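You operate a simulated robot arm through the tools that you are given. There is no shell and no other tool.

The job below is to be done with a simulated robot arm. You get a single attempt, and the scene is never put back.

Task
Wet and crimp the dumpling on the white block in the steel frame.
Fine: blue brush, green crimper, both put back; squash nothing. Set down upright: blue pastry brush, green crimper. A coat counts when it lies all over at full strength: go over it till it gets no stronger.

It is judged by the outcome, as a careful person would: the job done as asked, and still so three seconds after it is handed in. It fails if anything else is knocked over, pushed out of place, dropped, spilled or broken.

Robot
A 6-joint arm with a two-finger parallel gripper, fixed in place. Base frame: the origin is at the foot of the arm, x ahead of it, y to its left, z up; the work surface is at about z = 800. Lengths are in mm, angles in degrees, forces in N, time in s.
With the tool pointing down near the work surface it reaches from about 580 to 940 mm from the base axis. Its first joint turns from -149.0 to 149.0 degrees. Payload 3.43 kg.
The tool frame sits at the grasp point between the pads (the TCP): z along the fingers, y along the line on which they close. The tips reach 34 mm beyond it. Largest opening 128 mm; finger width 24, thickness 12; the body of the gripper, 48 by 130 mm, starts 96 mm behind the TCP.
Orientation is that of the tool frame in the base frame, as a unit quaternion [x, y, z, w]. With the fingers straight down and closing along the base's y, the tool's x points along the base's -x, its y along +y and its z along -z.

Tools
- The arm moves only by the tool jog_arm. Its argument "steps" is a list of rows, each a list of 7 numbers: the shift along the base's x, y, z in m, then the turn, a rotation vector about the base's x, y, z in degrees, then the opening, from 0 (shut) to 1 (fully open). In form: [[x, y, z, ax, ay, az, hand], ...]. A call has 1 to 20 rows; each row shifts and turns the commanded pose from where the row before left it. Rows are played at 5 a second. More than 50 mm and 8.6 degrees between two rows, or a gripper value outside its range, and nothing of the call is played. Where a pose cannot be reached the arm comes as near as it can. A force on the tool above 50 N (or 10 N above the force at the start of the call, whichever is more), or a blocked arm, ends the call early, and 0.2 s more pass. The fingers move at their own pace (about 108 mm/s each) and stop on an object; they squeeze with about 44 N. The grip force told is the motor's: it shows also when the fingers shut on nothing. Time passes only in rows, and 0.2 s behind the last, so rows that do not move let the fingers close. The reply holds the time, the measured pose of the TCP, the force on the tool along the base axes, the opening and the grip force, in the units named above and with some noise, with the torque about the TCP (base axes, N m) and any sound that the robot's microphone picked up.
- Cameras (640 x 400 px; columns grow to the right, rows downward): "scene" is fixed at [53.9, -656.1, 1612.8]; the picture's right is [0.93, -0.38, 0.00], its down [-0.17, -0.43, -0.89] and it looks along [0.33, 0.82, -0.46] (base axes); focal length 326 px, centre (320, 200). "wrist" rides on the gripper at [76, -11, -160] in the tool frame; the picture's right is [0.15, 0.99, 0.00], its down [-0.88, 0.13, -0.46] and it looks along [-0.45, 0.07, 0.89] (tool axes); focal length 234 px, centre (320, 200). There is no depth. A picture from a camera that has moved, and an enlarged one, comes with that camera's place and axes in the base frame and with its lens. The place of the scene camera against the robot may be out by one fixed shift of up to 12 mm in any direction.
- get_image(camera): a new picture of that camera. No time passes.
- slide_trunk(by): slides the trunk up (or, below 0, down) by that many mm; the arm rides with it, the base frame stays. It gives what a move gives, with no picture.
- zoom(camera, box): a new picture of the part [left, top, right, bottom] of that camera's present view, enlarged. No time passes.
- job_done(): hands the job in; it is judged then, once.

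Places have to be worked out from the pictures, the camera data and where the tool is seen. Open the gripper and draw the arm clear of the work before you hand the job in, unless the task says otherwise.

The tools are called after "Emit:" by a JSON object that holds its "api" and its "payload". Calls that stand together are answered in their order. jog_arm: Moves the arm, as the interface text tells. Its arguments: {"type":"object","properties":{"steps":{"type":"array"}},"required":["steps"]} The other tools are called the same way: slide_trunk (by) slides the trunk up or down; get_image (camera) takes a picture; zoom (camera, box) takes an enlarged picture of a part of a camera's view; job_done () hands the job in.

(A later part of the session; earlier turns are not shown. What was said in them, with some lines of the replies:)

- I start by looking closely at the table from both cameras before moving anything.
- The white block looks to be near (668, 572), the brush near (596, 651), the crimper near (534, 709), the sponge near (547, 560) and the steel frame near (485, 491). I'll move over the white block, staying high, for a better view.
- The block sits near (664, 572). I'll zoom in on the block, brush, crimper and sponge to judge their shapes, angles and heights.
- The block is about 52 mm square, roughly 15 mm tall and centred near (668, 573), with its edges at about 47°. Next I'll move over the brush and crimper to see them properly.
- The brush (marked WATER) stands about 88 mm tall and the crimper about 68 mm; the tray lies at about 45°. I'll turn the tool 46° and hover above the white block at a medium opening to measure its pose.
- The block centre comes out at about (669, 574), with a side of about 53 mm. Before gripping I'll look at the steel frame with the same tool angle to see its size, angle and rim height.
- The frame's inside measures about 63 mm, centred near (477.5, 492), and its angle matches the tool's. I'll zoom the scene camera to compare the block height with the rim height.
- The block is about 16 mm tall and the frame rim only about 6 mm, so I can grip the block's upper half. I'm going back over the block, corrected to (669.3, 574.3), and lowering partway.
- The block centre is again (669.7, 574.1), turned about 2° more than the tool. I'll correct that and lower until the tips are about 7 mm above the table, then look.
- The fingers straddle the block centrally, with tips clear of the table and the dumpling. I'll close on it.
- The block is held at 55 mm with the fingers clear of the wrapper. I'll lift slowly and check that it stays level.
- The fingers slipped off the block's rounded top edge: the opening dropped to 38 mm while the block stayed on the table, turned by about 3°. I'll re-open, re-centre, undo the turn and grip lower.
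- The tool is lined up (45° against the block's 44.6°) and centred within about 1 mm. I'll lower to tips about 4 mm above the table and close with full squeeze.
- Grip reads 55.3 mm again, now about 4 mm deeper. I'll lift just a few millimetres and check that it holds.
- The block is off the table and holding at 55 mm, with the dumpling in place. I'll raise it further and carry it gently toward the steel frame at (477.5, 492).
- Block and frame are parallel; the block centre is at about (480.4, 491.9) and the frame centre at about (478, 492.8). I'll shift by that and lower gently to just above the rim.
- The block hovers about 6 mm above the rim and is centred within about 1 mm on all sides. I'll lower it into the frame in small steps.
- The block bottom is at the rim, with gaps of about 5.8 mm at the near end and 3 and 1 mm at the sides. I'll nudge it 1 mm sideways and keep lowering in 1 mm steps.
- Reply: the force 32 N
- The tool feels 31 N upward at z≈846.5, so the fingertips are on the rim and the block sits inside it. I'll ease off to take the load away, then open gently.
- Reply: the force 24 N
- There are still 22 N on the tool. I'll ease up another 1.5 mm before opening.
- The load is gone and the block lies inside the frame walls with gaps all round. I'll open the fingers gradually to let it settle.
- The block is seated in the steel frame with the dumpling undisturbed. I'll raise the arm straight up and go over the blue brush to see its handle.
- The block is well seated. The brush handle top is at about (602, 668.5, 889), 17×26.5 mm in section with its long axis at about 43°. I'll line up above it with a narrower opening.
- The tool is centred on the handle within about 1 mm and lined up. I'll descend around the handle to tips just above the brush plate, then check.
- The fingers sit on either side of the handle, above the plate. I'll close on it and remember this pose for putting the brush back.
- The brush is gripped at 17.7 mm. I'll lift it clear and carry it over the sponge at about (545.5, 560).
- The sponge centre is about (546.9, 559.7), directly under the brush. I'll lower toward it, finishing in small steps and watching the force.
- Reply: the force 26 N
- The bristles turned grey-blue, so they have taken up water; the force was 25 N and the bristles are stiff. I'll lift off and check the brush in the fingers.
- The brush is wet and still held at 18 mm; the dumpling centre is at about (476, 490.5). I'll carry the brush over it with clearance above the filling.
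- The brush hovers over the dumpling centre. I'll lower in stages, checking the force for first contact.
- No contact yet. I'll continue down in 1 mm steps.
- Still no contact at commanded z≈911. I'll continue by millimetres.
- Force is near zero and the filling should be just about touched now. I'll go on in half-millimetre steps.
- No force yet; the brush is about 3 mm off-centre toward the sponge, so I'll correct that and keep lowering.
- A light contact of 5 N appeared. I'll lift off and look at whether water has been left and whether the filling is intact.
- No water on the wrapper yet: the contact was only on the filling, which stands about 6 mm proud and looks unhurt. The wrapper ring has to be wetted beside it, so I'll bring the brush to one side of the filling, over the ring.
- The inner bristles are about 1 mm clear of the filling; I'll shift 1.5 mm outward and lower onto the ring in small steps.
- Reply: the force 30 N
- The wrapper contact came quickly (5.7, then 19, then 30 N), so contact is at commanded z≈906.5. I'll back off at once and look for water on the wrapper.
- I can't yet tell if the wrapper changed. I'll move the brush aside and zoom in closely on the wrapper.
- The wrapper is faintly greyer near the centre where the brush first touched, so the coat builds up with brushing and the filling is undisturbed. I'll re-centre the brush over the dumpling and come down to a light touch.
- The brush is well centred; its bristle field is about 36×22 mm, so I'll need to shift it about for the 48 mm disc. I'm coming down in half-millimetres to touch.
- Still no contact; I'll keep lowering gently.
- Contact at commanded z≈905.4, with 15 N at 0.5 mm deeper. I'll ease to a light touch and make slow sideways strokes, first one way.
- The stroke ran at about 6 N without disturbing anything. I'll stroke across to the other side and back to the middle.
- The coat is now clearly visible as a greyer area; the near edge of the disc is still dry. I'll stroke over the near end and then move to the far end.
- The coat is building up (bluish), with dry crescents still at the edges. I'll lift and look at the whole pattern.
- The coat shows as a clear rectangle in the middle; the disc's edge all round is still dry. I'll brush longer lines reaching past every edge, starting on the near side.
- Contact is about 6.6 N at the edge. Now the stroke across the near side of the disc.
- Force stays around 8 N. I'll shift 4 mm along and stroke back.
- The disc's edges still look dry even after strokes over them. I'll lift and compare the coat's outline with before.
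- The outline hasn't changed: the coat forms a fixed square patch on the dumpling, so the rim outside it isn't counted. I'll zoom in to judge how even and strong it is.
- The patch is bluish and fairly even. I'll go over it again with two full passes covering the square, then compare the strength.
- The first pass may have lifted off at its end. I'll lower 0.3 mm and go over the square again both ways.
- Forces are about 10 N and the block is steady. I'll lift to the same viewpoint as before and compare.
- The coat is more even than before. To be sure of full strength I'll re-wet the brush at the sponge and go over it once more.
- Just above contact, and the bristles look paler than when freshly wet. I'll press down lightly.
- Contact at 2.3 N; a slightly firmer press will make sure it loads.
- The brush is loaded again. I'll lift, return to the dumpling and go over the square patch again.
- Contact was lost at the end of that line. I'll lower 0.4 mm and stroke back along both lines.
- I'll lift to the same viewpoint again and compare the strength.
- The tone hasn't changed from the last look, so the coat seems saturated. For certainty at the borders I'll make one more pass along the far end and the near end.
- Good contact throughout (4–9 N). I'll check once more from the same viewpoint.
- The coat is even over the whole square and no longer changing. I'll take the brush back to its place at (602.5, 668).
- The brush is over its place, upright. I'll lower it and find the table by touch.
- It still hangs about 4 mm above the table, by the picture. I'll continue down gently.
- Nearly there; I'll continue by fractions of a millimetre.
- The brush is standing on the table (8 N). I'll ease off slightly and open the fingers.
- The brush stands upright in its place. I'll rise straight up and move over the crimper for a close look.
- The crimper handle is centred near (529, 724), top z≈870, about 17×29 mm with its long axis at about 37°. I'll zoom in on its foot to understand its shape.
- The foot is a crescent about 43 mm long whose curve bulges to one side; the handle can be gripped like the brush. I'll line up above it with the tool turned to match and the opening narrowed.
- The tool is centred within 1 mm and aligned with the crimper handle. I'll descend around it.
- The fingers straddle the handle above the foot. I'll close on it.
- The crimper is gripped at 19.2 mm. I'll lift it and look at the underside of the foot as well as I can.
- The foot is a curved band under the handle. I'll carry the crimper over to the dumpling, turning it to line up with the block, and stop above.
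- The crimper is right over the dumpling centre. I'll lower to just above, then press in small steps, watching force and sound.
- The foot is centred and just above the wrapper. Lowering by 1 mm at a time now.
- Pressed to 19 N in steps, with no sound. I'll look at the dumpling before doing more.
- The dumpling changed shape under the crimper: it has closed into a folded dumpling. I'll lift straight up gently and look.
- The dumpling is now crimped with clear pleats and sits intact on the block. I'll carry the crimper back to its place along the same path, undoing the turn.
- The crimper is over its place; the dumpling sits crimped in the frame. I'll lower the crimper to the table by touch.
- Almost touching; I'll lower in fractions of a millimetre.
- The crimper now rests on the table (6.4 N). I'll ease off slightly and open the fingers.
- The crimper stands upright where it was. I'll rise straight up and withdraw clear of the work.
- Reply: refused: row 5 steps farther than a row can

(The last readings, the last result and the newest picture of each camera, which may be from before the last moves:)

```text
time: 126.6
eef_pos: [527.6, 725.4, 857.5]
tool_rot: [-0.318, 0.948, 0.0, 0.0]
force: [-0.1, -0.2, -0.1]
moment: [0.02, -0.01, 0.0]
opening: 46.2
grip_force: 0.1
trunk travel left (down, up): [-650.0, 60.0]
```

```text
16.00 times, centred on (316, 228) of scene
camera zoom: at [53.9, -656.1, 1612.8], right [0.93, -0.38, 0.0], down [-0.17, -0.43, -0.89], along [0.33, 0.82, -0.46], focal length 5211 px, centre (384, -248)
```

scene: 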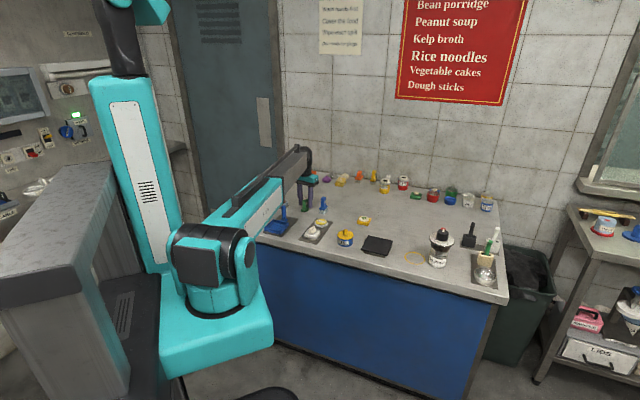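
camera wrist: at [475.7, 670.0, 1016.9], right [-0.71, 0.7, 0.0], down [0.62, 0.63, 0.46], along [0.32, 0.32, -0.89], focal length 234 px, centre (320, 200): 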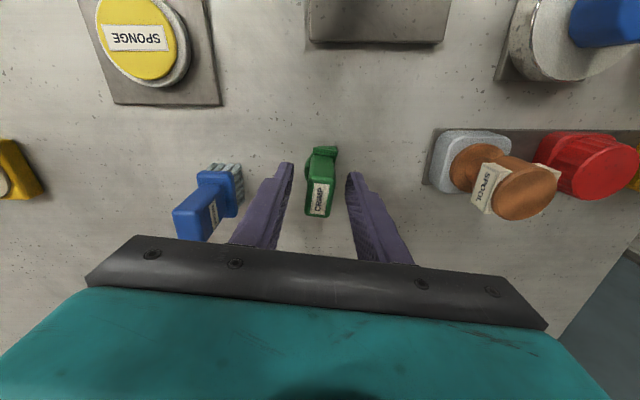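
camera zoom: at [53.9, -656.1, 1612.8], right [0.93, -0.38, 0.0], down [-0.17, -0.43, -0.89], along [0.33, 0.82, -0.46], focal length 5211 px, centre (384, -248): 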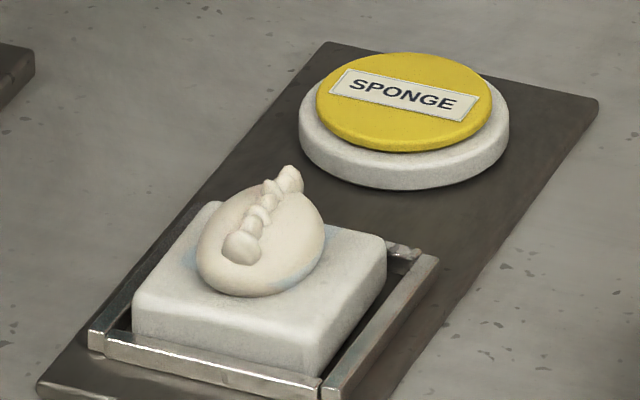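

That call was refused because one row was too long, so nothing moved; the views show both tools upright and the dumpling crimped in the frame. I'll repeat the withdrawal with shorter rows.

Emit:
{"api": "jog_arm", "payload": {"steps": [[0, 0, 0.02, 0, 0, 0, 0.36], [0, 0, 0.04, 0, 0, 0, 0.36], [0, 0, 0.045, 0, 0, 0, 0.36], [0, 0, 0.045, 0, 0, 0, 0.6], [0, 0, 0.045, 0, 0, 0, 0.8], [0, 0, 0.045, 0, 0, 0, 1], [0.02, -0.035, 0, 0, 0, 0, 1], [0.02, -0.035, 0, 0, 0, 0, 1], [0.02, -0.035, 0, 0, 0, 0, 1], [0, 0, 0, 0, 0, 0, 1]]}}

Emit:
{"api": "get_image", "payload": {"camera": "scene"}}

Emit:
{"api": "get_image", "payload": {"camera": "wrist"}}

Emit:
{"api": "zoom", "payload": {"camera": "scene", "box": [290, 180, 390, 250]}}

```text
time: 128.8
eef_pos: [589.8, 615.5, 1096.5]
tool_rot: [-0.317, 0.948, 0.0, 0.0]
force: [-0.7, -0.6, 0.2]
moment: [0.01, 0.0, 0.03]
opening: 128.2
grip_force: 0.1
trunk travel left (down, up): [-650.0, 60.0]
```

```text
taken
```

scene: 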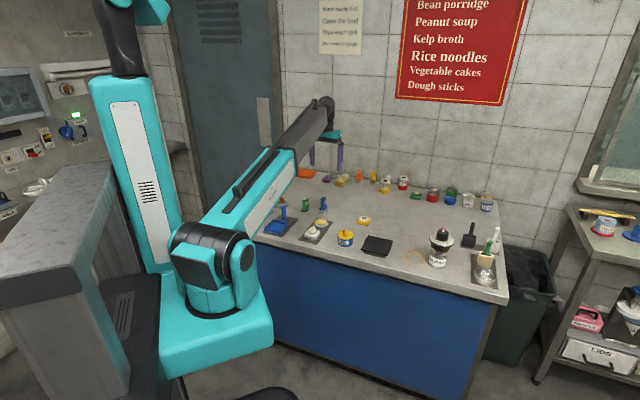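

```text
taken
camera wrist: at [537.6, 560.4, 1255.6], right [-0.71, 0.7, 0.0], down [0.62, 0.63, 0.46], along [0.32, 0.32, -0.89], focal length 234 px, centre (320, 200)
```

wrist: 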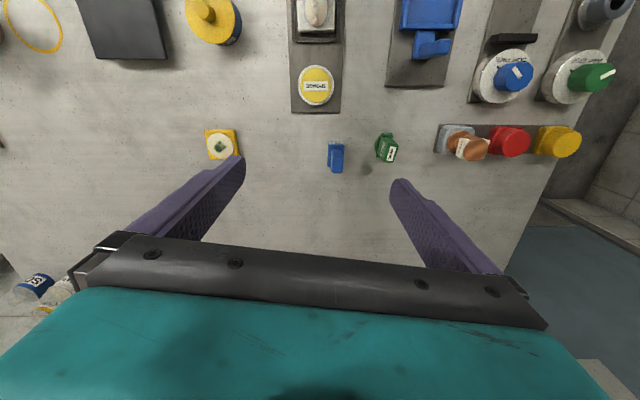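

```text
5.71 times, centred on (340, 215) of scene
camera zoom: at [53.9, -656.1, 1612.8], right [0.93, -0.38, 0.0], down [-0.17, -0.43, -0.89], along [0.33, 0.82, -0.46], focal length 1861 px, centre (206, 114)
```

zoom: 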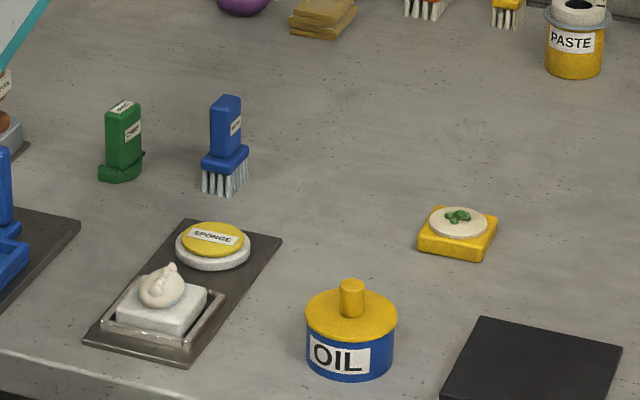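

Everything else is where it was and both tools stand upright. One last close look at the finished dumpling before handing in.

Emit:
{"api": "zoom", "payload": {"camera": "wrist", "box": [280, 0, 360, 60]}}

Emit:
{"api": "zoom", "payload": {"camera": "scene", "box": [300, 190, 332, 215]}}

```text
6.67 times, centred on (320, 30) of wrist
camera zoom: at [537.6, 560.4, 1255.6], right [-0.71, 0.7, 0.0], down [0.62, 0.63, 0.46], along [0.32, 0.32, -0.89], focal length 1561 px, centre (320, 1333)
```

zoom: 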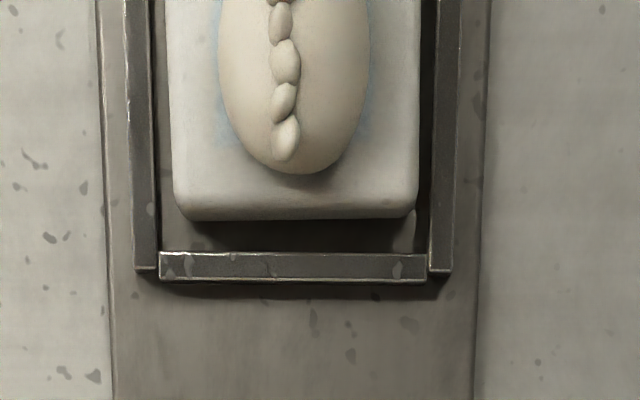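

```text
16.00 times, centred on (316, 202) of scene
camera zoom: at [53.9, -656.1, 1612.8], right [0.93, -0.38, 0.0], down [-0.17, -0.43, -0.89], along [0.33, 0.82, -0.46], focal length 5211 px, centre (384, 160)
```

zoom: 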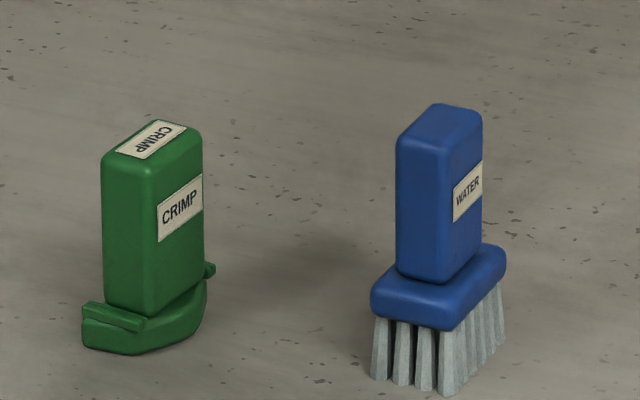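

The dumpling is pleated shut, with its wet coat, on the white block inside the steel frame. The brush and crimper stand upright at their places, the gripper is open and the arm is clear, so I'm handing in.

Emit:
{"api": "job_done", "payload": {}}

```text
The job is handed in.
```

The white block is in the steel frame, and its dumpling has been wetted and crimped shut with clear pleats. I've handed the job in; no verdict has come back yet.

- **Tools:** The blue brush and green crimper are upright within a couple of millimetres of where they started. The gripper is open and the arm is clear.
- **Wetting:** I went over the dumpling until the coat stopped changing. It formed a square patch in the middle of the wrapper, and the outer rim stayed dry even after strokes over it. I took the patch as the whole area that counts, which is my reading from the pictures.
- **Force:** I briefly pressed the brush onto the wrapper at about 30 N while finding its height. The wrapper showed no damage, and later brush contacts were about 16 N or less. The crimp was at about 19 N.
- **First grip:** My first grip slipped off the block's rounded edge. The block turned about 3° on the table and did not fall.

Nothing else on the table looked moved in the final pictures.
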